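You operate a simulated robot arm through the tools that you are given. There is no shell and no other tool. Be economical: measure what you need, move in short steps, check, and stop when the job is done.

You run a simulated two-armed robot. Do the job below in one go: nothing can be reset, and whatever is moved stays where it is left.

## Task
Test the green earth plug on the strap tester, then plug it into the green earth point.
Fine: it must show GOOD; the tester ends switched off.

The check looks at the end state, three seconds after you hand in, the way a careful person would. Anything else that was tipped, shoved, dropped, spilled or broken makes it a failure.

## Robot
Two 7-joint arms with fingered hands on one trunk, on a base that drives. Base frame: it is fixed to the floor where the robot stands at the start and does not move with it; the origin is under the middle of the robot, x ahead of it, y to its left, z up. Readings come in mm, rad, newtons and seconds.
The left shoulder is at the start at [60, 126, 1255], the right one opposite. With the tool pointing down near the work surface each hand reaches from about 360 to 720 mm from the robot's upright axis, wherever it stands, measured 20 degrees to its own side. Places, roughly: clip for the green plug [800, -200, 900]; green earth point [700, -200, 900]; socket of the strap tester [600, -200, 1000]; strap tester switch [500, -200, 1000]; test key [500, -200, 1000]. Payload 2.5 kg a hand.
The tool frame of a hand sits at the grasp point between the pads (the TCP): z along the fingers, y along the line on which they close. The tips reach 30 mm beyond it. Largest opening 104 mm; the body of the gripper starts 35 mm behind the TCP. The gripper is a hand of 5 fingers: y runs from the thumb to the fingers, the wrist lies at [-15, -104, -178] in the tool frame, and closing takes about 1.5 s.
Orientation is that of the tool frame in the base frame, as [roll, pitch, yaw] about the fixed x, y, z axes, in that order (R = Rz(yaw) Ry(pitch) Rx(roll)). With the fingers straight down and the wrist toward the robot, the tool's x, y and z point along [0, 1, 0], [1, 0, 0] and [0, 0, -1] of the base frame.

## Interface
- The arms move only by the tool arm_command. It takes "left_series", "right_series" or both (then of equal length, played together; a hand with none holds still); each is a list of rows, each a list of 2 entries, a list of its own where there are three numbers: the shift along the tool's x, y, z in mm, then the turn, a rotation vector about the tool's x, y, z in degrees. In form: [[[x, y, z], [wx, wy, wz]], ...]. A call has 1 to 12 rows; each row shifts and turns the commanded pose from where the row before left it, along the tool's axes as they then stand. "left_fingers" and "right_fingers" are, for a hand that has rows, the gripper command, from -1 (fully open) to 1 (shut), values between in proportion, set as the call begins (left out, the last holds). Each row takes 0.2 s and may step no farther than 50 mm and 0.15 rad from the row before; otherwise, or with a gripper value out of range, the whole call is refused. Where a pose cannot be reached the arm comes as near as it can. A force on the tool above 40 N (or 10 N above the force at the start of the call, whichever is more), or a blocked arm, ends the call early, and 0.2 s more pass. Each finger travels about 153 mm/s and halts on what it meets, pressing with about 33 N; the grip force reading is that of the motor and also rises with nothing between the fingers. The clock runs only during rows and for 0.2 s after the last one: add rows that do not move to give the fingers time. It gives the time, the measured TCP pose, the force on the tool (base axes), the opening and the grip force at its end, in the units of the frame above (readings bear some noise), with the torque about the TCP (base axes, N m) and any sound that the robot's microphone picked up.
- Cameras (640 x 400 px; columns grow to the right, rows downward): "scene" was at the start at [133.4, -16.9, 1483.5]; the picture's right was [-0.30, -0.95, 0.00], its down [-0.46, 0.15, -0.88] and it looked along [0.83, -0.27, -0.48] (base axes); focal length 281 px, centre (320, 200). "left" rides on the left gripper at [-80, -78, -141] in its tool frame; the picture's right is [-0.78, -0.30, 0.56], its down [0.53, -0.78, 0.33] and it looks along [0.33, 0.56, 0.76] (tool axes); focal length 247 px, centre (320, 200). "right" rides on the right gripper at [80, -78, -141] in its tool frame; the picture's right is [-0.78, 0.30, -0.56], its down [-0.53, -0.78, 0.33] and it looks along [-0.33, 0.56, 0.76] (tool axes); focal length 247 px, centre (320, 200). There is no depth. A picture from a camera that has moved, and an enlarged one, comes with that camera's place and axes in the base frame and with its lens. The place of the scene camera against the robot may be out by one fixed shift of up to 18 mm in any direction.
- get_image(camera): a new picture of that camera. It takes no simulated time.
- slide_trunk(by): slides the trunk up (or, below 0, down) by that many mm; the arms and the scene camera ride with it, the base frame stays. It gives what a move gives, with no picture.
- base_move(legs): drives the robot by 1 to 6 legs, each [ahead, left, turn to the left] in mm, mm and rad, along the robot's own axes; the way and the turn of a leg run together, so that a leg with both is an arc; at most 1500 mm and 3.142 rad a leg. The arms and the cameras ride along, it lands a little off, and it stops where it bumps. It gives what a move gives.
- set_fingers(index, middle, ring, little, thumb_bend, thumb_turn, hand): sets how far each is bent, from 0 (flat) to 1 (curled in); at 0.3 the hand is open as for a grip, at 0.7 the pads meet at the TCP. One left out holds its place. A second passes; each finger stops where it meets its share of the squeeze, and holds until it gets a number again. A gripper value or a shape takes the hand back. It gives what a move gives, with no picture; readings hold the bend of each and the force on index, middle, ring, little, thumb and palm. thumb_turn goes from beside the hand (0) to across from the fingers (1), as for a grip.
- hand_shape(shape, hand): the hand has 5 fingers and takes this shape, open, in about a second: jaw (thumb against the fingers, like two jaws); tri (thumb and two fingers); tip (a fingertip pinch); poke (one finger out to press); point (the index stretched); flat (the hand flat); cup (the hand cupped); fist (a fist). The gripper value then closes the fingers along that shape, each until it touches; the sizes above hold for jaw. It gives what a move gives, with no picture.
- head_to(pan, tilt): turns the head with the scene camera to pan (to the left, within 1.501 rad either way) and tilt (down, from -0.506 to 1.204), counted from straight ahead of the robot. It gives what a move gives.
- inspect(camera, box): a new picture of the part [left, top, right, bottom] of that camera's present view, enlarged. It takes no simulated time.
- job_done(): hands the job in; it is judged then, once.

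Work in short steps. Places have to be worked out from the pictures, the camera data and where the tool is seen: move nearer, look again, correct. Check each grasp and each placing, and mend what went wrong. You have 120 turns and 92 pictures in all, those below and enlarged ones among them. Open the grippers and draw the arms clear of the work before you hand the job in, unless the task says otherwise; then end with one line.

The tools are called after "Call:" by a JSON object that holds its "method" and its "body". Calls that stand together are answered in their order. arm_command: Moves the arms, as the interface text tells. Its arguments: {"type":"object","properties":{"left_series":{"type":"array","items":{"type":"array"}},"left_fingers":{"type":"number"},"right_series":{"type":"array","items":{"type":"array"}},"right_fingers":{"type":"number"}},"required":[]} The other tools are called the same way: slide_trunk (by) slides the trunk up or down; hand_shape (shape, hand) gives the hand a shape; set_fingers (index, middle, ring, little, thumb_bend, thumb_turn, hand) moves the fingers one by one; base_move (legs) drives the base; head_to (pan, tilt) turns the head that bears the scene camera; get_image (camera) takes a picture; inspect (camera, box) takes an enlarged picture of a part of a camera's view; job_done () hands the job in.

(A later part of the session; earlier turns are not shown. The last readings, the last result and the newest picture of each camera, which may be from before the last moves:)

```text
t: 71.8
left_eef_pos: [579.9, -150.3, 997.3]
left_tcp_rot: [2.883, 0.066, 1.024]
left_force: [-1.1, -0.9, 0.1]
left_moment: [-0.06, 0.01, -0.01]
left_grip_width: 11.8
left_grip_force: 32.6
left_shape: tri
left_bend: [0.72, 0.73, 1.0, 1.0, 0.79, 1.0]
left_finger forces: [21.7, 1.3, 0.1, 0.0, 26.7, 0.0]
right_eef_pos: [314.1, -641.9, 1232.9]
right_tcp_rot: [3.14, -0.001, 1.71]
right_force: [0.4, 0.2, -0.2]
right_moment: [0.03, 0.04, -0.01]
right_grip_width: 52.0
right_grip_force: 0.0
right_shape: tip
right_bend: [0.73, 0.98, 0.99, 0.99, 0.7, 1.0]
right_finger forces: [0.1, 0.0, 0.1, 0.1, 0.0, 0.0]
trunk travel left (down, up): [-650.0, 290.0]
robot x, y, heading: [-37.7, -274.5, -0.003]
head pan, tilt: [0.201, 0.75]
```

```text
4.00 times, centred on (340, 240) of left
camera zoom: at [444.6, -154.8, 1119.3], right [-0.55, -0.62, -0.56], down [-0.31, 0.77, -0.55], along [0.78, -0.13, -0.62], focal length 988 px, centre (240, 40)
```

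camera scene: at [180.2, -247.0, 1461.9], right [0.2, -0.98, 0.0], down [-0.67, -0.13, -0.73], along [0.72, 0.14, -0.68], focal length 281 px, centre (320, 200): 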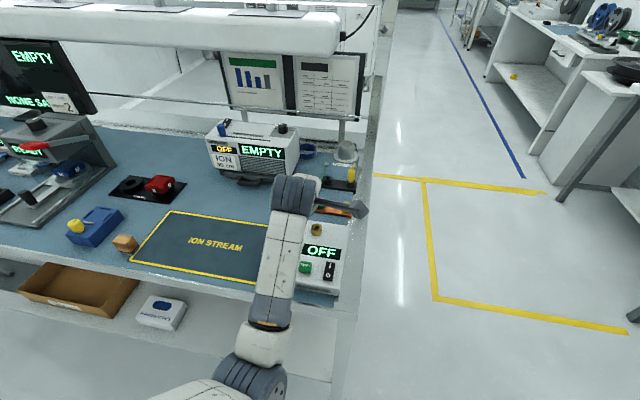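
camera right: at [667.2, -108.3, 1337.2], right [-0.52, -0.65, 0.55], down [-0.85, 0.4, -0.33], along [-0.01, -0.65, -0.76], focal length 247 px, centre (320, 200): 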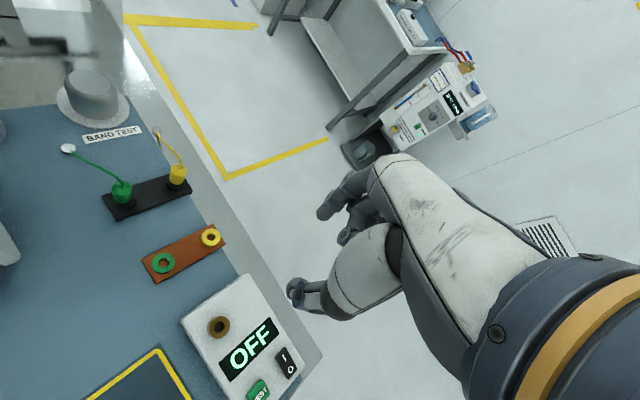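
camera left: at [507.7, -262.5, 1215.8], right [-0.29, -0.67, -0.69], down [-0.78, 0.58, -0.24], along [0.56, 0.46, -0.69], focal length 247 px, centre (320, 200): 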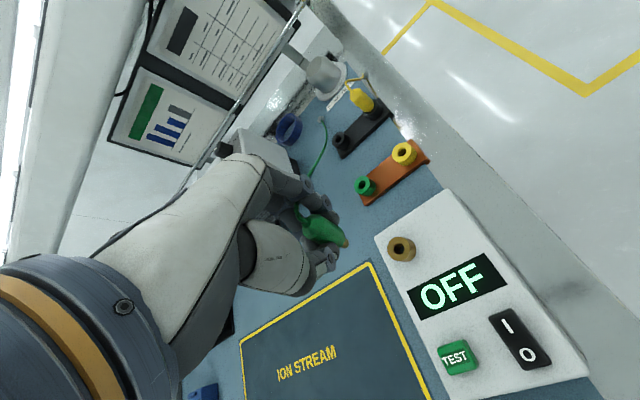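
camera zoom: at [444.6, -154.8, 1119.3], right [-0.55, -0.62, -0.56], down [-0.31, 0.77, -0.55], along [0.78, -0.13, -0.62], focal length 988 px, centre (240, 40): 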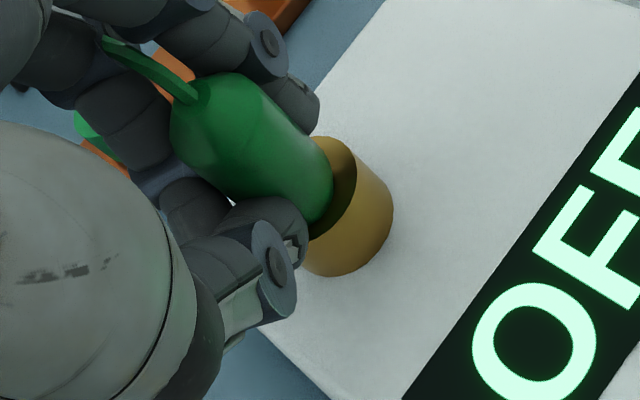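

The pin is well in and the handle is almost on the ring. I press the last few millimetres.

Call:
{"method": "arm_command", "body": {"left_series": [[[0.1, -0.5, 2], [0, 0, 0]], [[0.1, -0.5, 2], [0, 0, 0]], [[0.1, -0.5, 2], [0, 0, 0]], [[0, 0, 0], [0, 0, 0]]]}}

```text
t: 72.8
left_eef_pos: [578.7, -149.2, 996.0]
left_tcp_rot: [2.875, 0.061, 1.024]
left_force: [1.3, 0.6, 16.6]
left_moment: [-0.16, -0.06, 0.05]
left_grip_width: 12.4
left_grip_force: 33.3
left_shape: tri
left_bend: [0.72, 0.73, 1.0, 1.0, 0.79, 1.0]
left_finger forces: [23.3, 3.4, 0.0, 0.1, 30.1, 0.0]
right_eef_pos: [312.8, -641.1, 1233.1]
right_tcp_rot: [3.136, 0.001, 1.714]
right_force: [0.5, 0.1, 0.6]
right_moment: [-0.02, -0.01, -0.03]
right_grip_width: 52.0
right_grip_force: 0.0
right_shape: tip
right_bend: [0.73, 0.98, 0.99, 0.99, 0.7, 1.0]
right_finger forces: [0.0, 0.1, 0.0, 0.1, 0.0, 0.1]
trunk travel left (down, up): [-650.0, 290.0]
robot x, y, heading: [-39.9, -271.6, -0.009]
head pan, tilt: [0.201, 0.75]
```

It's seated: z stopped with 16.6 N. I relieve the pressing, open the fingers, and check.

Call:
{"method": "arm_command", "body": {"left_series": [[[-0.1, 0.7, -2.8], [0, 0, 0]], [[0, 0, 0], [0, 0, 0]], [[0, 0, 0], [0, 0, 0]]]}}

Call:
{"method": "arm_command", "body": {"left_series": [[[0, 0, 0], [0, 0, 0]], [[0, 0, 0], [0, 0, 0]], [[0, 0, 0], [0, 0, 0]], [[0, 0, 0], [0, 0, 0]]], "left_fingers": 0}}

Call:
{"method": "inspect", "body": {"camera": "left", "box": [260, 160, 420, 320]}}

```text
t: 73.7
left_eef_pos: [577.8, -151.5, 996.9]
left_tcp_rot: [2.882, 0.065, 1.021]
left_force: [1.8, 0.1, 12.4]
left_moment: [-0.15, -0.14, 0.06]
left_grip_width: 12.3
left_grip_force: 33.2
left_shape: tri
left_bend: [0.72, 0.73, 1.0, 1.0, 0.79, 1.0]
left_finger forces: [23.4, 2.9, 0.0, 0.0, 28.5, 0.0]
right_eef_pos: [312.5, -642.1, 1232.5]
right_tcp_rot: [3.136, 0.0, 1.712]
right_force: [0.3, 0.4, 0.0]
right_moment: [-0.04, -0.01, 0.01]
right_grip_width: 51.7
right_grip_force: 0.1
right_shape: tip
right_bend: [0.73, 0.98, 0.99, 0.99, 0.7, 1.0]
right_finger forces: [0.1, 0.1, 0.0, 0.0, 0.0, 0.0]
trunk travel left (down, up): [-650.0, 290.0]
robot x, y, heading: [-35.8, -272.9, -0.003]
head pan, tilt: [0.201, 0.75]
```

```text
t: 74.7
left_eef_pos: [577.9, -150.1, 995.1]
left_tcp_rot: [2.886, 0.067, 1.024]
left_force: [-0.3, -0.2, -0.3]
left_moment: [0.01, 0.02, 0.01]
left_grip_width: 51.7
left_grip_force: 0.1
left_shape: tri
left_bend: [0.74, 0.45, 0.99, 0.99, 0.7, 1.0]
left_finger forces: [0.1, 0.0, 0.0, 0.0, 0.1, 0.0]
right_eef_pos: [314.6, -641.0, 1232.2]
right_tcp_rot: [3.14, 0.002, 1.713]
right_force: [0.1, -0.2, -0.3]
right_moment: [-0.01, -0.03, -0.02]
right_grip_width: 51.9
right_grip_force: 0.0
right_shape: tip
right_bend: [0.73, 0.98, 0.99, 0.99, 0.7, 1.0]
right_finger forces: [0.0, 0.0, 0.0, 0.0, 0.1, 0.1]
trunk travel left (down, up): [-650.0, 290.0]
robot x, y, heading: [-34.4, -271.0, -0.004]
head pan, tilt: [0.201, 0.75]
```

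```text
2.50 times, centred on (340, 240) of left
camera zoom: at [444.4, -154.5, 1116.6], right [-0.55, -0.62, -0.56], down [-0.31, 0.77, -0.55], along [0.78, -0.13, -0.62], focal length 617 px, centre (270, 100)
```

zoom: 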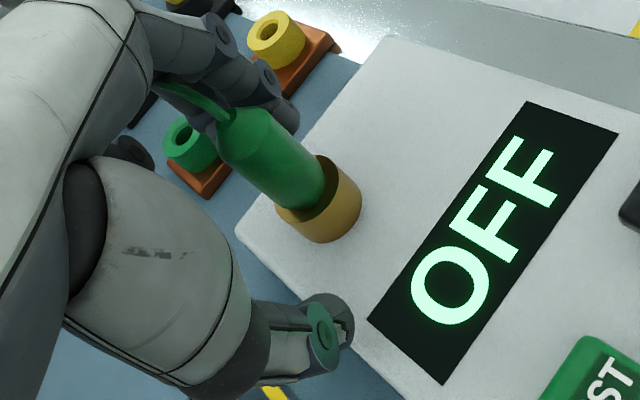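

The plug stands in the socket with the fingers clear. I lift straight up, level the hand, move back over the switch area, and take the poke shape.

Call:
{"method": "arm_command", "body": {"left_series": [[[-3, 11.4, -43.4], [0, 0, 0]], [[-3, 11.4, -43.4], [0, 0, 0]], [[0, 0, 0], [2.67, 1.53, -6.13]], [[0, 0, 0], [2.67, 1.53, -6.13]], [[0, 0, 0], [2.67, 1.53, -6.13]], [[0, 0, 0], [2.67, 1.53, -6.13]], [[0, 0, 0], [2.67, 1.53, -6.13]], [[-20, -35, 0], [0, 0, 0]], [[-20, -35, 0], [0, 0, 0]], [[0, 0, 0], [0, 0, 0]]]}}

Call:
{"method": "hand_shape", "body": {"shape": "poke", "hand": "left"}}

Call:
{"method": "get_image", "body": {"camera": "left"}}

```text
t: 76.8
left_eef_pos: [510.1, -191.9, 1086.9]
left_tcp_rot: [3.141, -0.001, 1.57]
left_force: [-0.2, 0.3, -0.4]
left_moment: [-0.03, 0.02, -0.01]
left_grip_width: 52.1
left_grip_force: 0.1
left_shape: tri
left_bend: [0.74, 0.45, 0.99, 0.99, 0.7, 1.0]
left_finger forces: [0.0, 0.0, 0.1, 0.0, 0.0, 0.0]
right_eef_pos: [314.9, -641.8, 1232.5]
right_tcp_rot: [3.139, -0.001, 1.712]
right_force: [-0.5, 0.7, 0.2]
right_moment: [0.03, -0.01, -0.01]
right_grip_width: 51.8
right_grip_force: 0.0
right_shape: tip
right_bend: [0.73, 0.98, 0.99, 0.99, 0.7, 1.0]
right_finger forces: [0.0, 0.1, 0.1, 0.0, 0.0, 0.1]
trunk travel left (down, up): [-650.0, 290.0]
robot x, y, heading: [-40.2, -274.9, -0.001]
head pan, tilt: [0.201, 0.75]
```

```text
t: 77.8
left_eef_pos: [509.8, -191.4, 1087.1]
left_tcp_rot: [3.142, -0.001, 1.571]
left_force: [1.5, 0.2, 0.0]
left_moment: [-0.01, 0.01, 0.01]
left_grip_width: 0.0
left_grip_force: 0.0
left_shape: poke
left_bend: [0.7, 0.7, 0.99, 0.99, 1.0, 1.0]
left_finger forces: [0.0, 0.0, 0.0, 0.0, 0.0, 0.0]
right_eef_pos: [315.6, -641.8, 1232.0]
right_tcp_rot: [3.14, 0.0, 1.711]
right_force: [0.7, 1.3, 0.0]
right_moment: [0.02, -0.03, -0.02]
right_grip_width: 51.9
right_grip_force: 0.2
right_shape: tip
right_bend: [0.73, 0.98, 0.99, 0.99, 0.7, 1.0]
right_finger forces: [0.0, 0.0, 0.1, 0.0, 0.0, 0.0]
trunk travel left (down, up): [-650.0, 290.0]
robot x, y, heading: [-35.2, -277.0, 0.0]
head pan, tilt: [0.201, 0.75]
```

```text
11 pictures are left
camera left: at [429.6, -271.9, 1227.5], right [-0.3, -0.78, -0.56], down [-0.78, 0.54, -0.33], along [0.56, 0.33, -0.76], focal length 247 px, centre (320, 200)
```

left: 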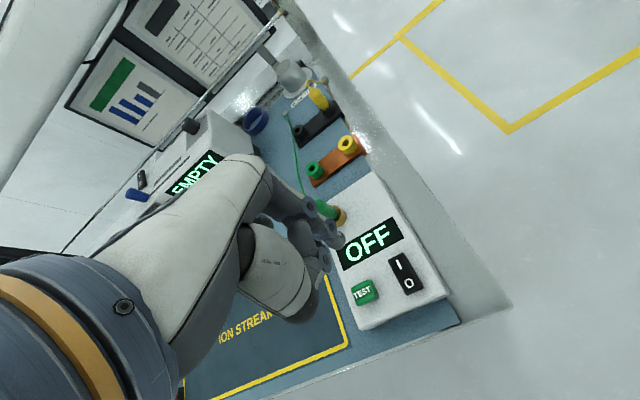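

Poke uses two fingers, so I curl the middle one away. Then I bring the index over the switch's I end, around (500,-212).

Call:
{"method": "set_fingers", "body": {"hand": "left", "middle": 1}}

Call:
{"method": "arm_command", "body": {"left_series": [[[-6.8, -4, 40], [0, 0, 0]], [[-6.8, -4, 40], [0, 0, 0]], [[0, 0, 0], [0, 0, 0]], [[0, 0, 0], [0, 0, 0]]]}}

Call:
{"method": "inspect", "body": {"camera": "left", "box": [260, 160, 460, 360]}}

```text
t: 78.8
left_eef_pos: [508.6, -191.6, 1087.6]
left_tcp_rot: [-3.141, 0.0, 1.571]
left_force: [0.4, -0.4, -0.6]
left_moment: [-0.03, -0.03, 0.03]
left_grip_width: 29.6
left_grip_force: 0.1
left_shape: fingers
left_bend: [0.7, 1.0, 0.99, 0.99, 1.0, 1.0]
left_finger forces: [0.1, 0.0, 0.0, 0.1, 0.1, 0.0]
right_eef_pos: [315.7, -642.5, 1232.2]
right_tcp_rot: [3.14, 0.001, 1.712]
right_force: [-0.1, 0.2, -0.2]
right_moment: [-0.05, -0.02, -0.03]
right_grip_width: 51.7
right_grip_force: 0.0
right_shape: tip
right_bend: [0.73, 0.98, 0.99, 0.99, 0.7, 1.0]
right_finger forces: [0.0, 0.0, 0.0, 0.0, 0.0, 0.0]
trunk travel left (down, up): [-650.0, 290.0]
robot x, y, heading: [-36.3, -274.7, 0.001]
head pan, tilt: [0.201, 0.75]
```

```text
t: 79.8
left_eef_pos: [500.2, -203.9, 1006.0]
left_tcp_rot: [-3.141, -0.001, 1.573]
left_force: [-0.5, -0.6, 0.4]
left_moment: [0.02, 0.0, 0.03]
left_grip_width: 29.6
left_grip_force: 0.1
left_shape: fingers
left_bend: [0.7, 1.0, 0.99, 0.99, 1.0, 1.0]
left_finger forces: [0.1, 0.0, 0.1, 0.0, 0.0, 0.0]
right_eef_pos: [315.5, -642.5, 1232.0]
right_tcp_rot: [3.141, 0.0, 1.712]
right_force: [-0.2, 0.5, -0.2]
right_moment: [-0.03, -0.02, 0.0]
right_grip_width: 51.7
right_grip_force: 0.0
right_shape: tip
right_bend: [0.73, 0.98, 0.99, 0.99, 0.7, 1.0]
right_finger forces: [0.0, 0.0, 0.0, 0.0, 0.0, 0.1]
trunk travel left (down, up): [-650.0, 290.0]
robot x, y, heading: [-35.5, -271.8, -0.005]
head pan, tilt: [0.201, 0.75]
```

```text
2.00 times, centred on (360, 260) of left
camera zoom: at [420.8, -284.0, 1146.5], right [-0.3, -0.78, -0.56], down [-0.78, 0.54, -0.33], along [0.56, 0.33, -0.76], focal length 494 px, centre (240, 80)
```

zoom: 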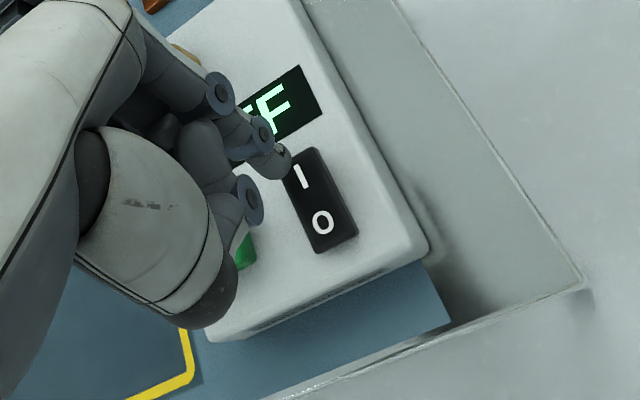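

The index tip will land on the "I" end. I press down slowly.

Call:
{"method": "arm_command", "body": {"left_series": [[[-1, 0, 8], [0, 0, 0]], [[0, 0, 8], [0, 0, 0]], [[0, 0, 5], [0, 0, 0]], [[0, 0, 3], [0, 0, 0]], [[0, 0, 3], [0, 0, 0]], [[0, 0, 0], [0, 0, 0]]]}}

```text
t: 81.2
left_eef_pos: [503.2, -206.3, 987.1]
left_tcp_rot: [3.115, 0.005, 1.568]
left_force: [7.4, -0.9, 33.9]
left_moment: [-0.22, -0.25, 0.01]
left_grip_width: 28.2
left_grip_force: 16.9
left_shape: fingers
left_bend: [0.7, 1.0, 0.99, 0.99, 1.0, 1.0]
left_finger forces: [34.9, 0.1, 0.1, 0.1, 0.0, 0.1]
right_eef_pos: [313.2, -641.9, 1232.8]
right_tcp_rot: [3.14, 0.0, 1.713]
right_force: [-0.6, -0.2, 0.5]
right_moment: [0.01, -0.01, 0.01]
right_grip_width: 51.7
right_grip_force: 0.0
right_shape: tip
right_bend: [0.73, 0.98, 0.99, 0.99, 0.7, 1.0]
right_finger forces: [0.0, 0.0, 0.1, 0.0, 0.0, 0.0]
trunk travel left (down, up): [-650.0, 290.0]
robot x, y, heading: [-37.6, -273.4, -0.003]
head pan, tilt: [0.201, 0.75]
```

I pressed with 34 N on the index. I lift off and check the display.

Call:
{"method": "arm_command", "body": {"left_series": [[[0, 0, -20], [0, 0, 0]], [[0, 0, -15], [0, 0, 0]], [[0, 0, 0], [0, 0, 0]]]}}

Call:
{"method": "inspect", "body": {"camera": "left", "box": [260, 120, 500, 360]}}

```text
t: 82.0
left_eef_pos: [501.0, -205.1, 1011.8]
left_tcp_rot: [-3.137, -0.002, 1.57]
left_force: [-0.4, 0.3, 0.1]
left_moment: [0.0, 0.0, 0.02]
left_grip_width: 29.9
left_grip_force: 0.0
left_shape: fingers
left_bend: [0.7, 1.0, 0.99, 0.99, 1.0, 1.0]
left_finger forces: [0.0, 0.0, 0.1, 0.1, 0.0, 0.1]
right_eef_pos: [315.5, -641.0, 1232.0]
right_tcp_rot: [3.14, -0.001, 1.714]
right_force: [-0.2, 0.3, -0.2]
right_moment: [-0.02, -0.01, 0.02]
right_grip_width: 52.0
right_grip_force: 0.1
right_shape: tip
right_bend: [0.73, 0.98, 0.99, 0.99, 0.7, 1.0]
right_finger forces: [0.0, 0.0, 0.0, 0.0, 0.0, 0.1]
trunk travel left (down, up): [-650.0, 290.0]
robot x, y, heading: [-36.3, -275.6, -0.004]
head pan, tilt: [0.201, 0.75]
```

```text
1.67 times, centred on (380, 240) of left
camera zoom: at [421.8, -286.1, 1152.5], right [-0.3, -0.78, -0.56], down [-0.78, 0.54, -0.33], along [0.55, 0.33, -0.76], focal length 412 px, centre (220, 133)
```

zoom: 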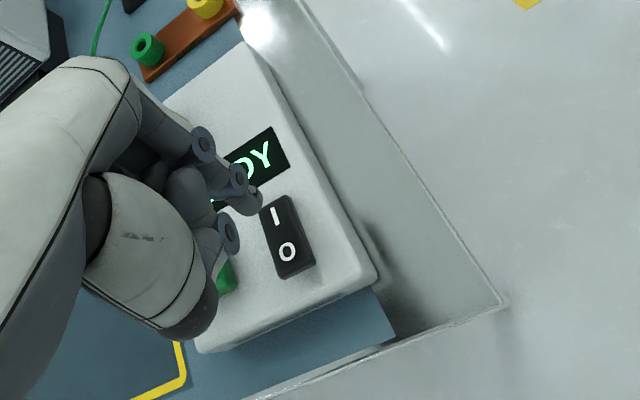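

It shows READY, so the tester is on. Now I go to the TEST key at about (492,-162) and press it.

Call:
{"method": "arm_command", "body": {"left_series": [[[24.5, -4.5, 0], [0, 0, 0]], [[24.5, -4.5, 0], [0, 0, 0]], [[0, 0, 10], [0, 0, 0]], [[0, 0, 8], [0, 0, 0]], [[0, 0, 4], [0, 0, 0]], [[0, 0, 3], [0, 0, 0]], [[0, 0, 2], [0, 0, 0]], [[0, 0, 0], [0, 0, 0]], [[0, 0, 0], [0, 0, 0]]]}}

```text
t: 84.0
left_eef_pos: [491.1, -156.8, 986.4]
left_tcp_rot: [3.139, 0.001, 1.571]
left_force: [2.3, 1.1, 9.4]
left_moment: [-0.04, -0.13, 0.01]
left_grip_width: 30.2
left_grip_force: 4.7
left_shape: fingers
left_bend: [0.7, 1.0, 0.99, 0.99, 1.0, 1.0]
left_finger forces: [9.6, 0.0, 0.0, 0.0, 0.0, 0.0]
right_eef_pos: [314.1, -640.7, 1232.7]
right_tcp_rot: [3.14, 0.0, 1.711]
right_force: [0.1, -0.2, -0.5]
right_moment: [0.01, -0.03, 0.01]
right_grip_width: 51.9
right_grip_force: 0.1
right_shape: tip
right_bend: [0.73, 0.98, 0.99, 0.99, 0.7, 1.0]
right_finger forces: [0.1, 0.1, 0.0, 0.0, 0.1, 0.1]
trunk travel left (down, up): [-650.0, 290.0]
robot x, y, heading: [-39.6, -273.9, -0.005]
head pan, tilt: [0.201, 0.75]
heard: click
```

A click was heard. I hold about a second longer, then look at the display.

Call:
{"method": "arm_command", "body": {"left_series": [[[0, 0, 1], [0, 0, 0]], [[0, 0, 0], [0, 0, 0]], [[0, 0, 0], [0, 0, 0]], [[0, 0, 0], [0, 0, 0]], [[0, 0, 0], [0, 0, 0]]]}}

Call:
{"method": "inspect", "body": {"camera": "scene", "box": [250, 140, 370, 260]}}

```text
t: 85.2
left_eef_pos: [491.7, -157.7, 985.1]
left_tcp_rot: [3.138, 0.001, 1.572]
left_force: [4.1, 2.4, 14.3]
left_moment: [-0.07, -0.22, 0.01]
left_grip_width: 29.9
left_grip_force: 7.4
left_shape: fingers
left_bend: [0.7, 1.0, 0.99, 0.99, 1.0, 1.0]
left_finger forces: [14.8, 0.1, 0.0, 0.1, 0.0, 0.0]
right_eef_pos: [313.4, -641.9, 1231.9]
right_tcp_rot: [3.14, 0.0, 1.713]
right_force: [0.0, -0.2, -0.3]
right_moment: [-0.02, 0.0, 0.0]
right_grip_width: 51.8
right_grip_force: 0.0
right_shape: tip
right_bend: [0.73, 0.98, 0.99, 0.99, 0.7, 1.0]
right_finger forces: [0.1, 0.1, 0.0, 0.1, 0.0, 0.1]
trunk travel left (down, up): [-650.0, 290.0]
robot x, y, heading: [-38.6, -275.6, -0.003]
head pan, tilt: [0.201, 0.75]
```

```text
3.33 times, centred on (310, 200) of scene
camera zoom: at [89.8, -247.0, 1462.1], right [0.2, -0.98, 0.0], down [-0.67, -0.13, -0.73], along [0.72, 0.14, -0.68], focal length 936 px, centre (353, 200)
```

zoom: 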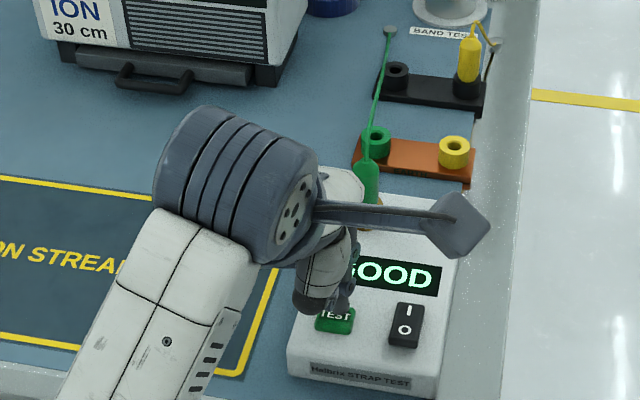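

It shows GOOD. Now I lift off the key and press the "O" end of the switch at about (478,-212).

Call:
{"method": "arm_command", "body": {"left_series": [[[0, 0, -26], [0, 0, 0]], [[-24.5, -7, 0], [0, 0, 0]], [[-24.5, -7, 0], [0, 0, 0]], [[0, 0, 10], [0, 0, 0]], [[0, 0, 8], [0, 0, 0]], [[0, 0, 5], [0, 0, 0]], [[0, 0, 3], [0, 0, 0]], [[0, 0, 2], [0, 0, 0]], [[0, 0, 0], [0, 0, 0]]]}}

```text
t: 87.2
left_eef_pos: [478.2, -207.5, 989.0]
left_tcp_rot: [3.126, 0.003, 1.57]
left_force: [5.4, -0.8, 26.8]
left_moment: [-0.15, -0.2, 0.0]
left_grip_width: 28.8
left_grip_force: 12.4
left_shape: fingers
left_bend: [0.7, 1.0, 0.99, 0.99, 1.0, 1.0]
left_finger forces: [25.3, 0.0, 0.0, 0.0, 0.0, 0.0]
right_eef_pos: [313.5, -641.4, 1232.4]
right_tcp_rot: [3.138, 0.0, 1.712]
right_force: [-0.5, -0.4, 0.3]
right_moment: [0.0, 0.0, -0.02]
right_grip_width: 51.8
right_grip_force: 0.0
right_shape: tip
right_bend: [0.73, 0.98, 0.99, 0.99, 0.7, 1.0]
right_finger forces: [0.0, 0.0, 0.0, 0.0, 0.1, 0.0]
trunk travel left (down, up): [-650.0, 290.0]
robot x, y, heading: [-39.4, -276.8, -0.003]
head pan, tilt: [0.201, 0.75]
```

I lift off and go above the plug, turning the hand to −36° with upright fingers. Then I take the tri shape for the regrasp.

Call:
{"method": "arm_command", "body": {"left_series": [[[0, 0, -35], [0, 0, 0]], [[0, 0, -35], [0, 0, 0]], [[0, 0, -33], [0, 0, 0]], [[15, 39.3, 0], [0, 0, 0]], [[15, 39.3, 0], [0, 0, 0]], [[15, 39.4, 0], [0, 0, 0]], [[0, 0, 0], [0, 0, 7.2]], [[0, 0, 0], [0, 0, 7.2]], [[0, 0, 0], [0, 0, 7.2]], [[0, 0, 0], [0, 0, 7.2]], [[0, 0, 0], [0, 0, 7.2]], [[0, 0, 0], [0, 0, 0]]]}}

Call:
{"method": "hand_shape", "body": {"shape": "tri", "hand": "left"}}

Call:
{"method": "arm_command", "body": {"left_series": [[[0, 0, 0], [0, 0, 0]], [[0, 0, 0], [0, 0, 0]], [[0, 0, 0], [0, 0, 0]], [[0, 0, 0], [0, 0, 0]]], "left_fingers": 0}}

Call:
{"method": "inspect", "body": {"camera": "left", "box": [270, 170, 470, 370]}}

```text
t: 89.8
left_eef_pos: [595.7, -160.7, 1087.4]
left_tcp_rot: [-3.141, 0.0, 0.939]
left_force: [0.2, 0.4, -0.3]
left_moment: [-0.01, 0.02, -0.02]
left_grip_width: 29.9
left_grip_force: 0.0
left_shape: fingers
left_bend: [0.7, 1.0, 0.99, 0.99, 1.0, 1.0]
left_finger forces: [0.1, 0.1, 0.0, 0.1, 0.0, 0.1]
right_eef_pos: [314.4, -641.5, 1230.9]
right_tcp_rot: [3.14, -0.001, 1.714]
right_force: [0.2, 0.2, 0.2]
right_moment: [0.0, 0.04, 0.03]
right_grip_width: 51.7
right_grip_force: 0.0
right_shape: tip
right_bend: [0.73, 0.98, 0.99, 0.99, 0.7, 1.0]
right_finger forces: [0.0, 0.0, 0.1, 0.0, 0.0, 0.1]
trunk travel left (down, up): [-650.0, 290.0]
robot x, y, heading: [-37.3, -270.9, -0.005]
head pan, tilt: [0.201, 0.75]
```

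```text
t: 90.7
left_eef_pos: [595.3, -160.8, 1085.5]
left_tcp_rot: [3.141, 0.001, 0.942]
left_force: [0.4, 0.0, 0.2]
left_moment: [-0.03, -0.01, 0.01]
left_grip_width: 103.7
left_grip_force: 0.1
left_shape: tri
left_bend: [0.3, 0.3, 0.99, 0.99, 0.3, 0.98]
left_finger forces: [0.0, 0.1, 0.0, 0.0, 0.1, 0.0]
right_eef_pos: [314.6, -641.3, 1232.5]
right_tcp_rot: [3.141, 0.001, 1.712]
right_force: [0.0, -0.5, 0.3]
right_moment: [0.0, 0.0, -0.02]
right_grip_width: 51.6
right_grip_force: 0.1
right_shape: tip
right_bend: [0.73, 0.98, 0.99, 0.99, 0.7, 1.0]
right_finger forces: [0.1, 0.0, 0.0, 0.1, 0.0, 0.0]
trunk travel left (down, up): [-650.0, 290.0]
robot x, y, heading: [-38.5, -273.1, -0.003]
head pan, tilt: [0.201, 0.75]
```

```text
t: 91.7
left_eef_pos: [595.2, -161.8, 1085.6]
left_tcp_rot: [3.142, 0.001, 0.943]
left_force: [0.4, 0.5, 0.2]
left_moment: [-0.03, 0.02, -0.02]
left_grip_width: 52.5
left_grip_force: 0.1
left_shape: tri
left_bend: [0.74, 0.44, 0.99, 0.99, 0.69, 1.0]
left_finger forces: [0.1, 0.1, 0.1, 0.0, 0.0, 0.1]
right_eef_pos: [314.9, -641.8, 1232.2]
right_tcp_rot: [3.141, 0.0, 1.713]
right_force: [-0.7, -0.3, 0.2]
right_moment: [-0.01, -0.03, 0.02]
right_grip_width: 51.4
right_grip_force: 0.1
right_shape: tip
right_bend: [0.73, 0.98, 0.99, 0.99, 0.7, 1.0]
right_finger forces: [0.1, 0.0, 0.1, 0.1, 0.1, 0.0]
trunk travel left (down, up): [-650.0, 290.0]
robot x, y, heading: [-37.0, -277.0, -0.008]
head pan, tilt: [0.201, 0.75]
```

```text
2.00 times, centred on (370, 270) of left
camera zoom: at [484.2, -180.1, 1226.6], right [-0.7, -0.45, -0.56], down [-0.31, 0.89, -0.33], along [0.65, -0.06, -0.76], focal length 494 px, centre (220, 60)
```

zoom: 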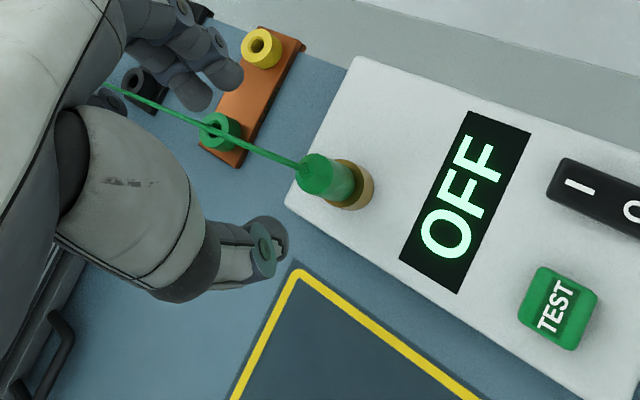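

The display is OFF and the plug is upright on the tool line. I lower 92 mm over it and close.

Call:
{"method": "arm_command", "body": {"left_series": [[[0, 0, 25], [0, 0, 0]], [[0, 0, 25], [0, 0, 0]], [[0, 0, 22], [0, 0, 0]], [[0, 0, 20], [0, 0, 0]], [[0, 0, 0], [0, 0, 0]]]}}

Call:
{"method": "arm_command", "body": {"left_series": [[[0, 0, 0], [0, 0, 0]], [[0, 0, 0], [0, 0, 0]], [[0, 0, 0], [0, 0, 0]], [[0, 0, 0], [0, 0, 0]], [[0, 0, 0], [0, 0, 0]], [[0, 0, 0], [0, 0, 0]]], "left_fingers": 1}}

```text
t: 92.8
left_eef_pos: [597.4, -160.4, 993.0]
left_tcp_rot: [3.141, 0.0, 0.944]
left_force: [-0.3, 0.7, 0.1]
left_moment: [0.03, 0.01, -0.01]
left_grip_width: 52.6
left_grip_force: 0.1
left_shape: tri
left_bend: [0.74, 0.44, 0.99, 0.99, 0.69, 1.0]
left_finger forces: [0.1, 0.0, 0.0, 0.1, 0.1, 0.0]
right_eef_pos: [314.5, -641.0, 1231.4]
right_tcp_rot: [3.14, -0.001, 1.712]
right_force: [0.6, -0.8, 0.6]
right_moment: [0.03, -0.01, 0.0]
right_grip_width: 51.7
right_grip_force: 0.1
right_shape: tip
right_bend: [0.73, 0.98, 0.99, 0.99, 0.7, 1.0]
right_finger forces: [0.0, 0.0, 0.0, 0.1, 0.1, 0.0]
trunk travel left (down, up): [-650.0, 290.0]
robot x, y, heading: [-39.5, -270.9, -0.004]
head pan, tilt: [0.201, 0.75]
```

```text
t: 94.2
left_eef_pos: [598.5, -161.4, 994.2]
left_tcp_rot: [3.139, -0.002, 0.942]
left_force: [9.8, -0.3, 2.4]
left_moment: [0.01, -0.31, -0.05]
left_grip_width: 6.3
left_grip_force: 32.6
left_shape: tri
left_bend: [0.71, 0.7, 1.0, 1.0, 0.77, 1.0]
left_finger forces: [17.6, 21.7, 0.0, 0.0, 25.5, 0.1]
right_eef_pos: [314.8, -641.8, 1232.2]
right_tcp_rot: [3.14, 0.001, 1.712]
right_force: [0.0, -0.2, -0.1]
right_moment: [-0.03, 0.01, -0.02]
right_grip_width: 51.6
right_grip_force: 0.0
right_shape: tip
right_bend: [0.73, 0.98, 0.99, 0.99, 0.7, 1.0]
right_finger forces: [0.0, 0.0, 0.0, 0.1, 0.1, 0.1]
trunk travel left (down, up): [-650.0, 290.0]
robot x, y, heading: [-39.8, -279.4, -0.001]
head pan, tilt: [0.201, 0.75]
```

All three fingers hold the plug well (18, 22 and 26 N), with a 10 N sideways load. I relieve that by about 2 mm in +x before pulling.

Call:
{"method": "arm_command", "body": {"left_series": [[[1.2, 1.6, 0], [0, 0, 0]], [[0, 0, 0], [0, 0, 0]]]}}

```text
t: 94.8
left_eef_pos: [598.0, -161.1, 992.8]
left_tcp_rot: [-3.139, -0.002, 0.941]
left_force: [5.3, -0.8, 3.1]
left_moment: [-0.04, -0.2, -0.02]
left_grip_width: 6.0
left_grip_force: 33.0
left_shape: tri
left_bend: [0.71, 0.7, 1.0, 1.0, 0.77, 1.0]
left_finger forces: [17.3, 19.3, 0.0, 0.0, 26.6, 0.1]
right_eef_pos: [315.6, -639.5, 1232.0]
right_tcp_rot: [3.141, -0.001, 1.713]
right_force: [0.5, -1.0, 1.1]
right_moment: [0.01, 0.0, 0.0]
right_grip_width: 51.8
right_grip_force: 0.2
right_shape: tip
right_bend: [0.73, 0.98, 0.99, 0.99, 0.7, 1.0]
right_finger forces: [0.0, 0.0, 0.0, 0.0, 0.0, 0.1]
trunk travel left (down, up): [-650.0, 290.0]
robot x, y, heading: [-34.7, -272.9, -0.003]
head pan, tilt: [0.201, 0.75]
```

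Relieving works. I nudge 2 mm more and pull straight up.

Call:
{"method": "arm_command", "body": {"left_series": [[[1.2, 1.6, 0], [0, 0, 0]], [[0, 0, -6], [0, 0, 0]], [[0, 0, -8], [0, 0, 0]], [[0, 0, -10], [0, 0, 0]], [[0, 0, -18], [0, 0, 0]], [[0, 0, -20], [0, 0, 0]], [[0, 0, 0], [0, 0, 0]]]}}

Call:
{"method": "inspect", "body": {"camera": "scene", "box": [280, 130, 360, 210]}}

```text
t: 96.5
left_eef_pos: [600.8, -160.0, 1055.6]
left_tcp_rot: [-3.141, 0.001, 0.942]
left_force: [-0.4, 0.4, -0.1]
left_moment: [-0.01, 0.0, 0.02]
left_grip_width: 5.3
left_grip_force: 33.2
left_shape: tri
left_bend: [0.71, 0.7, 1.0, 1.0, 0.77, 1.0]
left_finger forces: [17.7, 0.1, 0.1, 0.1, 33.1, 0.0]
right_eef_pos: [316.5, -641.7, 1231.3]
right_tcp_rot: [-3.14, 0.0, 1.713]
right_force: [-0.7, -0.1, -0.3]
right_moment: [-0.02, 0.02, 0.01]
right_grip_width: 52.0
right_grip_force: 0.0
right_shape: tip
right_bend: [0.73, 0.98, 0.99, 0.99, 0.7, 1.0]
right_finger forces: [0.0, 0.0, 0.1, 0.0, 0.0, 0.1]
trunk travel left (down, up): [-650.0, 290.0]
robot x, y, heading: [-39.7, -273.7, -0.003]
head pan, tilt: [0.201, 0.75]
```

```text
5.00 times, centred on (320, 170) of scene
camera zoom: at [90.8, -246.9, 1461.9], right [0.2, -0.98, 0.0], down [-0.67, -0.13, -0.73], along [0.72, 0.14, -0.68], focal length 1404 px, centre (320, 350)
```

zoom: 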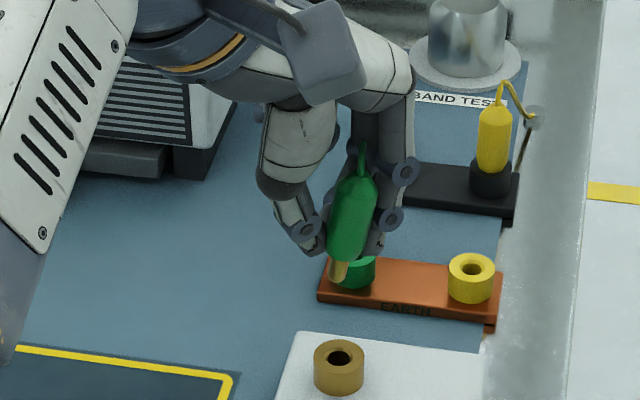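

The plug is out and firmly held, leaning a little with its pin toward +y. I drive 85 mm ahead toward the earth point and take a left view to measure the lean.

Call:
{"method": "base_move", "body": {"legs": [[85, 0, 0]]}}

Call:
{"method": "inspect", "body": {"camera": "left", "box": [280, 170, 420, 310]}}

```text
t: 97.5
left_eef_pos: [684.9, -161.1, 1054.1]
left_tcp_rot: [-3.139, 0.001, 0.943]
left_force: [0.2, -0.7, 0.4]
left_moment: [0.02, 0.0, -0.03]
left_grip_width: 5.7
left_grip_force: 33.1
left_shape: tri
left_bend: [0.71, 0.7, 1.0, 1.0, 0.77, 1.0]
left_finger forces: [17.7, 0.0, 0.1, 0.1, 33.0, 0.0]
right_eef_pos: [399.9, -641.8, 1232.8]
right_tcp_rot: [3.14, -0.001, 1.712]
right_force: [0.5, -1.1, -0.2]
right_moment: [0.05, 0.01, -0.02]
right_grip_width: 51.6
right_grip_force: 0.1
right_shape: tip
right_bend: [0.73, 0.98, 0.99, 0.99, 0.7, 1.0]
right_finger forces: [0.0, 0.0, 0.1, 0.0, 0.0, 0.0]
trunk travel left (down, up): [-650.0, 290.0]
robot x, y, heading: [45.7, -272.6, -0.0]
head pan, tilt: [0.201, 0.75]
```

```text
2.86 times, centred on (350, 240) of left
camera zoom: at [573.3, -179.7, 1195.4], right [-0.7, -0.45, -0.56], down [-0.31, 0.89, -0.33], along [0.65, -0.06, -0.76], focal length 706 px, centre (234, 86)
```

zoom: 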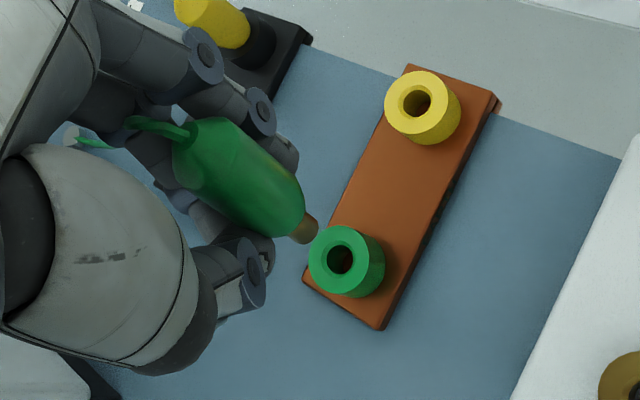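

Combining views, the pin leans about 8–9° toward −x and +y. The earth point is at ≈ (699.5,-155.3,943). I straighten the plug and bring the pin to about 15 mm above it.

Call:
{"method": "arm_command", "body": {"left_series": [[[0, 0, 0], [-6, -0.95, 0]], [[0, 0, 0], [-6, -0.95, 0]], [[9.2, -5.3, 20], [0, 0, 0]], [[9.3, -5.3, 20.2], [0, 0, 0]], [[0, 0, 0], [0, 0, 0]], [[0, 0, 0], [0, 0, 0]]]}}

Call:
{"method": "inspect", "body": {"camera": "left", "box": [280, 170, 420, 310]}}

Call:
{"method": "inspect", "body": {"camera": "scene", "box": [280, 140, 340, 200]}}

```text
t: 98.9
left_eef_pos: [694.7, -145.7, 1012.1]
left_tcp_rot: [2.931, 0.031, 0.94]
left_force: [0.4, 0.3, -0.4]
left_moment: [-0.02, 0.01, 0.02]
left_grip_width: 5.6
left_grip_force: 33.6
left_shape: tri
left_bend: [0.71, 0.7, 1.0, 1.0, 0.77, 1.0]
left_finger forces: [17.5, 0.1, 0.1, 0.0, 32.8, 0.0]
right_eef_pos: [399.3, -640.7, 1233.4]
right_tcp_rot: [3.14, 0.001, 1.712]
right_force: [0.6, 0.7, -0.4]
right_moment: [0.0, -0.01, 0.0]
right_grip_width: 51.7
right_grip_force: 0.1
right_shape: tip
right_bend: [0.73, 0.98, 0.99, 0.99, 0.7, 1.0]
right_finger forces: [0.0, 0.1, 0.0, 0.0, 0.1, 0.1]
trunk travel left (down, up): [-650.0, 290.0]
robot x, y, heading: [51.3, -272.7, 0.002]
head pan, tilt: [0.201, 0.75]
```

```text
2.86 times, centred on (350, 240) of left
camera zoom: at [561.8, -145.0, 1136.1], right [-0.61, -0.54, -0.58], down [-0.25, 0.83, -0.5], along [0.75, -0.16, -0.64], focal length 706 px, centre (234, 86)
```

zoom: 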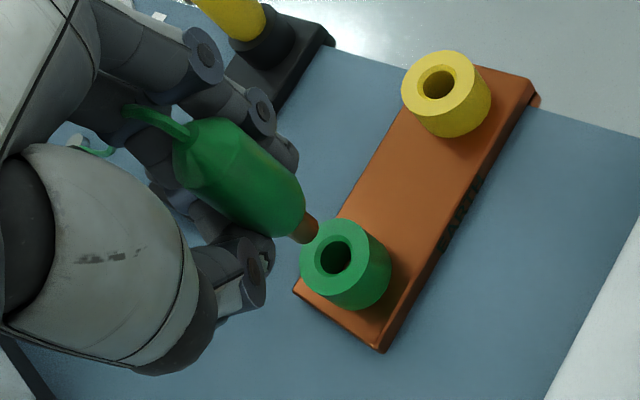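

```text
6.67 times, centred on (310, 170) of scene
camera zoom: at [174.3, -247.1, 1461.9], right [0.2, -0.98, 0.0], down [-0.67, -0.13, -0.73], along [0.72, 0.14, -0.68], focal length 1872 px, centre (387, 400)
```

zoom: 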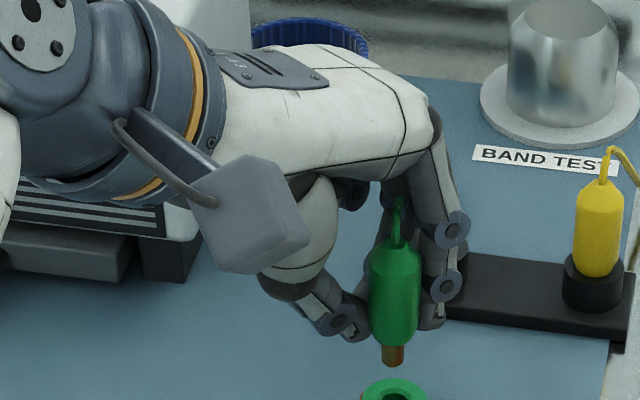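

The plug is upright in both views, with its tip about 20 mm above the hole and 1–2 mm short in x. I shift 1.2 mm and lower 15 mm.

Call:
{"method": "arm_command", "body": {"left_series": [[[0.4, 1.2, 0.2], [0, 0, 0]], [[0.16, -1.05, 4.9], [0, 0, 0]], [[0.16, -1.05, 4.9], [0, 0, 0]], [[0.16, -1.05, 4.9], [0, 0, 0]], [[0, 0, 0], [0, 0, 0]], [[0, 0, 0], [0, 0, 0]]]}}

Call:
{"method": "inspect", "body": {"camera": "left", "box": [290, 190, 390, 290]}}

```text
t: 100.3
left_eef_pos: [693.6, -145.0, 998.4]
left_tcp_rot: [2.931, 0.033, 0.939]
left_force: [-0.2, -0.2, 0.0]
left_moment: [0.01, 0.02, 0.01]
left_grip_width: 5.6
left_grip_force: 33.3
left_shape: tri
left_bend: [0.71, 0.7, 1.0, 1.0, 0.77, 1.0]
left_finger forces: [17.4, 0.1, 0.0, 0.0, 32.7, 0.0]
right_eef_pos: [398.8, -641.4, 1233.0]
right_tcp_rot: [3.138, 0.0, 1.712]
right_force: [0.8, -0.7, -0.2]
right_moment: [0.01, 0.0, -0.02]
right_grip_width: 51.8
right_grip_force: 0.0
right_shape: tip
right_bend: [0.73, 0.98, 0.99, 0.99, 0.7, 1.0]
right_finger forces: [0.0, 0.1, 0.0, 0.0, 0.1, 0.0]
trunk travel left (down, up): [-650.0, 290.0]
robot x, y, heading: [45.6, -274.8, -0.002]
head pan, tilt: [0.201, 0.75]
```

```text
4.00 times, centred on (340, 240) of left
camera zoom: at [561.9, -145.1, 1121.7], right [-0.61, -0.54, -0.58], down [-0.25, 0.83, -0.5], along [0.75, -0.16, -0.64], focal length 988 px, centre (240, 40)
```

zoom: 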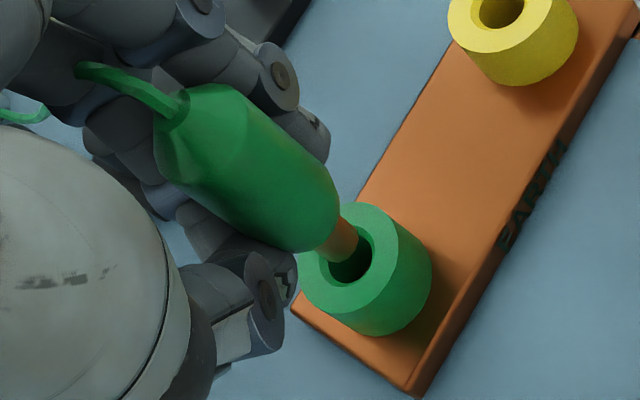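

The tip is nearly on the hole centre, about 1 mm off. I make a small nudge and lower 7 mm gently.

Call:
{"method": "arm_command", "body": {"left_series": [[[0.8, 0.4, 0], [0, 0, 0]], [[0.07, -0.5, 2.3], [0, 0, 0]], [[0.07, -0.5, 2.3], [0, 0, 0]], [[0.07, -0.5, 2.3], [0, 0, 0]], [[0, 0, 0], [0, 0, 0]], [[0, 0, 0], [0, 0, 0]]]}}

```text
t: 101.7
left_eef_pos: [695.1, -145.0, 990.2]
left_tcp_rot: [2.932, 0.034, 0.939]
left_force: [-0.8, -0.5, -0.4]
left_moment: [0.0, -0.05, -0.02]
left_grip_width: 5.6
left_grip_force: 32.6
left_shape: tri
left_bend: [0.71, 0.7, 1.0, 1.0, 0.77, 1.0]
left_finger forces: [17.4, 0.0, 0.1, 0.1, 32.7, 0.0]
right_eef_pos: [399.8, -641.1, 1232.7]
right_tcp_rot: [3.139, 0.0, 1.712]
right_force: [0.3, -0.2, 0.3]
right_moment: [-0.01, 0.0, 0.04]
right_grip_width: 51.9
right_grip_force: 0.1
right_shape: tip
right_bend: [0.73, 0.98, 0.99, 0.99, 0.7, 1.0]
right_finger forces: [0.0, 0.1, 0.1, 0.0, 0.1, 0.1]
trunk travel left (down, up): [-650.0, 290.0]
robot x, y, heading: [47.7, -274.4, -0.001]
head pan, tilt: [0.201, 0.75]
```

There's no resistance at z = 990, so I keep lowering gently.

Call:
{"method": "arm_command", "body": {"left_series": [[[0.07, -0.5, 2.3], [0, 0, 0]], [[0.07, -0.5, 2.3], [0, 0, 0]], [[0, 0, 0], [0, 0, 0]], [[0, 0, 0], [0, 0, 0]]]}}

```text
t: 102.7
left_eef_pos: [694.0, -143.0, 985.8]
left_tcp_rot: [2.931, 0.033, 0.939]
left_force: [0.1, 0.1, -0.1]
left_moment: [0.02, 0.04, 0.0]
left_grip_width: 5.4
left_grip_force: 33.1
left_shape: tri
left_bend: [0.71, 0.7, 1.0, 1.0, 0.77, 1.0]
left_finger forces: [17.5, 0.0, 0.1, 0.1, 32.7, 0.0]
right_eef_pos: [398.7, -642.3, 1232.6]
right_tcp_rot: [3.141, 0.001, 1.711]
right_force: [-0.1, 0.1, -0.6]
right_moment: [-0.02, 0.01, 0.04]
right_grip_width: 51.7
right_grip_force: 0.0
right_shape: tip
right_bend: [0.73, 0.98, 0.99, 0.99, 0.7, 1.0]
right_finger forces: [0.0, 0.0, 0.0, 0.0, 0.1, 0.1]
trunk travel left (down, up): [-650.0, 290.0]
robot x, y, heading: [48.4, -272.9, -0.001]
head pan, tilt: [0.201, 0.75]
```

Still free, so it is most likely sliding into the hole. I continue down until there is resistance.

Call:
{"method": "arm_command", "body": {"left_series": [[[0.07, -0.5, 2.3], [0, 0, 0]], [[0.07, -0.5, 2.3], [0, 0, 0]], [[0.07, -0.5, 2.3], [0, 0, 0]], [[0, 0, 0], [0, 0, 0]], [[0, 0, 0], [0, 0, 0]]]}}

```text
t: 103.9
left_eef_pos: [694.1, -145.5, 981.9]
left_tcp_rot: [2.925, 0.029, 0.939]
left_force: [3.5, 3.1, 17.3]
left_moment: [-0.09, -0.11, 0.02]
left_grip_width: 5.8
left_grip_force: 33.0
left_shape: tri
left_bend: [0.71, 0.7, 1.0, 1.0, 0.77, 1.0]
left_finger forces: [18.7, 0.0, 0.1, 0.0, 37.6, 0.0]
right_eef_pos: [397.5, -641.8, 1232.6]
right_tcp_rot: [3.139, 0.002, 1.712]
right_force: [0.7, -0.2, -0.7]
right_moment: [0.01, -0.02, 0.0]
right_grip_width: 52.0
right_grip_force: 0.0
right_shape: tip
right_bend: [0.73, 0.98, 0.99, 0.99, 0.7, 1.0]
right_finger forces: [0.0, 0.0, 0.1, 0.1, 0.0, 0.1]
trunk travel left (down, up): [-650.0, 290.0]
robot x, y, heading: [46.5, -272.2, 0.0]
head pan, tilt: [0.201, 0.75]
```

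There's 17 N resistance at z = 982. I check whether it's seated before going on.

Call:
{"method": "inspect", "body": {"camera": "left", "box": [290, 190, 390, 290]}}

```text
4.00 times, centred on (340, 240) of left
camera zoom: at [561.9, -144.4, 1106.0], right [-0.6, -0.54, -0.58], down [-0.25, 0.83, -0.51], along [0.76, -0.16, -0.63], focal length 988 px, centre (240, 40)
```

zoom: 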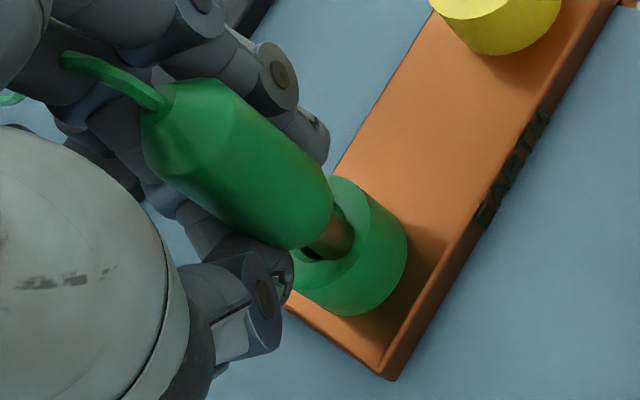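

The pin is resting on the rim, about 7–8 mm short of the hole in x. I lift 5 mm, shift +7.5 mm in x, and lower again carefully.

Call:
{"method": "arm_command", "body": {"left_series": [[[-0.2, 1.2, -5.8], [0, 0, 0]], [[4.9, 5.6, 1], [0, 0, 0]], [[0, 0, 0], [0, 0, 0]], [[0.05, -0.4, 2], [0, 0, 0]], [[0.05, -0.4, 2], [0, 0, 0]], [[0, 0, 0], [0, 0, 0]], [[0, 0, 0], [0, 0, 0]]]}}

```text
t: 105.5
left_eef_pos: [701.2, -143.9, 981.9]
left_tcp_rot: [2.932, 0.032, 0.941]
left_force: [0.2, 0.4, -0.1]
left_moment: [-0.01, 0.04, 0.0]
left_grip_width: 5.8
left_grip_force: 32.8
left_shape: tri
left_bend: [0.71, 0.7, 1.0, 1.0, 0.77, 1.0]
left_finger forces: [17.8, 0.1, 0.1, 0.1, 33.7, 0.0]
right_eef_pos: [398.3, -641.2, 1232.6]
right_tcp_rot: [3.141, -0.001, 1.713]
right_force: [-0.1, 0.7, -1.5]
right_moment: [-0.01, 0.0, 0.02]
right_grip_width: 51.8
right_grip_force: 0.1
right_shape: tip
right_bend: [0.73, 0.98, 0.99, 0.99, 0.7, 1.0]
right_finger forces: [0.0, 0.0, 0.1, 0.0, 0.0, 0.0]
trunk travel left (down, up): [-650.0, 290.0]
robot x, y, heading: [49.0, -271.6, -0.008]
head pan, tilt: [0.201, 0.75]
```

No contact at z = 982 now. I lower another 5 mm in small steps.

Call:
{"method": "arm_command", "body": {"left_series": [[[0.05, -0.35, 1.7], [0, 0, 0]], [[0.05, -0.35, 1.7], [0, 0, 0]], [[0.05, -0.35, 1.7], [0, 0, 0]], [[0, 0, 0], [0, 0, 0]], [[0, 0, 0], [0, 0, 0]]]}}

```text
t: 106.7
left_eef_pos: [702.0, -144.9, 975.8]
left_tcp_rot: [2.932, 0.032, 0.939]
left_force: [-0.7, 0.3, -0.2]
left_moment: [-0.04, -0.02, 0.01]
left_grip_width: 5.8
left_grip_force: 33.5
left_shape: tri
left_bend: [0.71, 0.7, 1.0, 1.0, 0.77, 1.0]
left_finger forces: [17.8, 0.1, 0.1, 0.0, 33.6, 0.0]
right_eef_pos: [399.5, -642.0, 1233.0]
right_tcp_rot: [3.139, 0.0, 1.711]
right_force: [-0.3, -0.5, 0.1]
right_moment: [0.01, 0.0, 0.02]
right_grip_width: 51.9
right_grip_force: 0.0
right_shape: tip
right_bend: [0.73, 0.98, 0.99, 0.99, 0.7, 1.0]
right_finger forces: [0.0, 0.0, 0.1, 0.0, 0.0, 0.0]
trunk travel left (down, up): [-650.0, 290.0]
robot x, y, heading: [44.1, -269.3, -0.003]
head pan, tilt: [0.201, 0.75]
```

It's 6 mm below the rim height with no force, so the pin is in the hole. I continue to seat it.

Call:
{"method": "arm_command", "body": {"left_series": [[[0.05, -0.4, 2], [0, 0, 0]], [[0.05, -0.4, 2], [0, 0, 0]], [[0.05, -0.4, 2], [0, 0, 0]], [[0.05, -0.4, 2], [0, 0, 0]], [[0.05, -0.4, 2], [0, 0, 0]], [[0, 0, 0], [0, 0, 0]]]}}

```text
t: 108.1
left_eef_pos: [702.6, -145.1, 971.4]
left_tcp_rot: [2.92, 0.027, 0.941]
left_force: [1.5, -1.3, 22.6]
left_moment: [0.03, -0.15, -0.04]
left_grip_width: 6.6
left_grip_force: 33.0
left_shape: tri
left_bend: [0.71, 0.7, 1.0, 1.0, 0.77, 1.0]
left_finger forces: [17.4, 0.0, 0.0, 0.1, 37.5, 0.0]
right_eef_pos: [397.1, -643.3, 1234.1]
right_tcp_rot: [3.136, 0.001, 1.712]
right_force: [0.0, 0.5, -0.2]
right_moment: [0.0, 0.02, -0.02]
right_grip_width: 51.9
right_grip_force: 0.1
right_shape: tip
right_bend: [0.73, 0.98, 0.99, 0.99, 0.7, 1.0]
right_finger forces: [0.0, 0.0, 0.0, 0.0, 0.0, 0.0]
trunk travel left (down, up): [-650.0, 290.0]
robot x, y, heading: [48.5, -273.4, -0.002]
head pan, tilt: [0.201, 0.75]
```

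It stopped at 971 with 23 N, about 11 mm in. Either it's seated, or the fingertips have met the ring. I release, level the hand, and regrip higher so I can push the rest.

Call:
{"method": "arm_command", "body": {"left_series": [[[-0.12, 0.8, -3.9], [0, 0, 0]], [[0, 0, 0], [0, 0, 0]]]}}

Call:
{"method": "arm_command", "body": {"left_series": [[[0, 0, 0], [0, 0, 0]], [[0, 0, 0], [0, 0, 0]], [[0, 0, 0], [0, 0, 0]], [[0, 0, 0], [0, 0, 0]], [[-0.43, 2.9, -13.7], [0, 0, 0]], [[0, 0, 0], [6, 0.95, 0]], [[0, 0, 0], [6, 0.95, 0]], [[-4.6, 4.6, 0], [0, 0, 0]], [[0, 0, 0], [0, 0, 0]]], "left_fingers": 0}}

```text
t: 108.7
left_eef_pos: [702.4, -144.1, 972.9]
left_tcp_rot: [2.928, 0.03, 0.94]
left_force: [5.6, -1.6, 15.1]
left_moment: [0.0, -0.25, -0.03]
left_grip_width: 6.7
left_grip_force: 33.0
left_shape: tri
left_bend: [0.71, 0.7, 1.0, 1.0, 0.77, 1.0]
left_finger forces: [17.9, 0.0, 0.0, 0.0, 34.2, 0.1]
right_eef_pos: [397.5, -642.3, 1232.9]
right_tcp_rot: [3.137, -0.001, 1.713]
right_force: [0.0, 0.6, 0.5]
right_moment: [-0.02, 0.0, -0.04]
right_grip_width: 51.7
right_grip_force: 0.1
right_shape: tip
right_bend: [0.73, 0.98, 0.99, 0.99, 0.7, 1.0]
right_finger forces: [0.0, 0.1, 0.1, 0.0, 0.0, 0.0]
trunk travel left (down, up): [-650.0, 290.0]
robot x, y, heading: [45.4, -275.2, -0.005]
head pan, tilt: [0.201, 0.75]
```

```text
t: 110.7
left_eef_pos: [703.2, -151.4, 983.9]
left_tcp_rot: [3.141, 0.001, 0.943]
left_force: [-0.3, 0.3, 0.5]
left_moment: [-0.01, -0.03, -0.03]
left_grip_width: 51.7
left_grip_force: 0.1
left_shape: tri
left_bend: [0.74, 0.45, 0.99, 0.99, 0.7, 1.0]
left_finger forces: [0.0, 0.0, 0.0, 0.0, 0.0, 0.0]
right_eef_pos: [398.7, -641.0, 1232.4]
right_tcp_rot: [3.138, 0.001, 1.712]
right_force: [-0.2, 0.4, 1.0]
right_moment: [0.0, 0.02, 0.02]
right_grip_width: 52.0
right_grip_force: 0.3
right_shape: tip
right_bend: [0.73, 0.98, 0.99, 0.99, 0.7, 1.0]
right_finger forces: [0.0, 0.0, 0.1, 0.0, 0.0, 0.0]
trunk travel left (down, up): [-650.0, 290.0]
robot x, y, heading: [48.4, -276.3, -0.001]
head pan, tilt: [0.201, 0.75]
```

I close again at the higher grip and read the contact.

Call:
{"method": "arm_command", "body": {"left_series": [[[0, 0, 0], [0, 0, 0]], [[0, 0, 0], [0, 0, 0]], [[0, 0, 0], [0, 0, 0]], [[0, 0, 0], [0, 0, 0]], [[0, 0, 0], [0, 0, 0]], [[0, 0, 0], [0, 0, 0]]], "left_fingers": 1}}

```text
t: 112.1
left_eef_pos: [702.8, -150.8, 983.2]
left_tcp_rot: [3.141, 0.0, 0.943]
left_force: [-2.2, 1.4, 2.8]
left_moment: [0.04, 0.12, -0.02]
left_grip_width: 7.1
left_grip_force: 32.6
left_shape: tri
left_bend: [0.71, 0.72, 1.0, 1.0, 0.75, 1.0]
left_finger forces: [20.2, 9.4, 0.0, 0.1, 28.7, 0.0]
right_eef_pos: [398.6, -641.1, 1232.6]
right_tcp_rot: [3.139, 0.0, 1.712]
right_force: [0.5, 1.3, 0.5]
right_moment: [0.04, 0.02, 0.05]
right_grip_width: 51.8
right_grip_force: 0.1
right_shape: tip
right_bend: [0.73, 0.98, 0.99, 0.99, 0.7, 1.0]
right_finger forces: [0.1, 0.1, 0.0, 0.0, 0.1, 0.0]
trunk travel left (down, up): [-650.0, 290.0]
robot x, y, heading: [45.6, -273.7, -0.004]
head pan, tilt: [0.201, 0.75]
```

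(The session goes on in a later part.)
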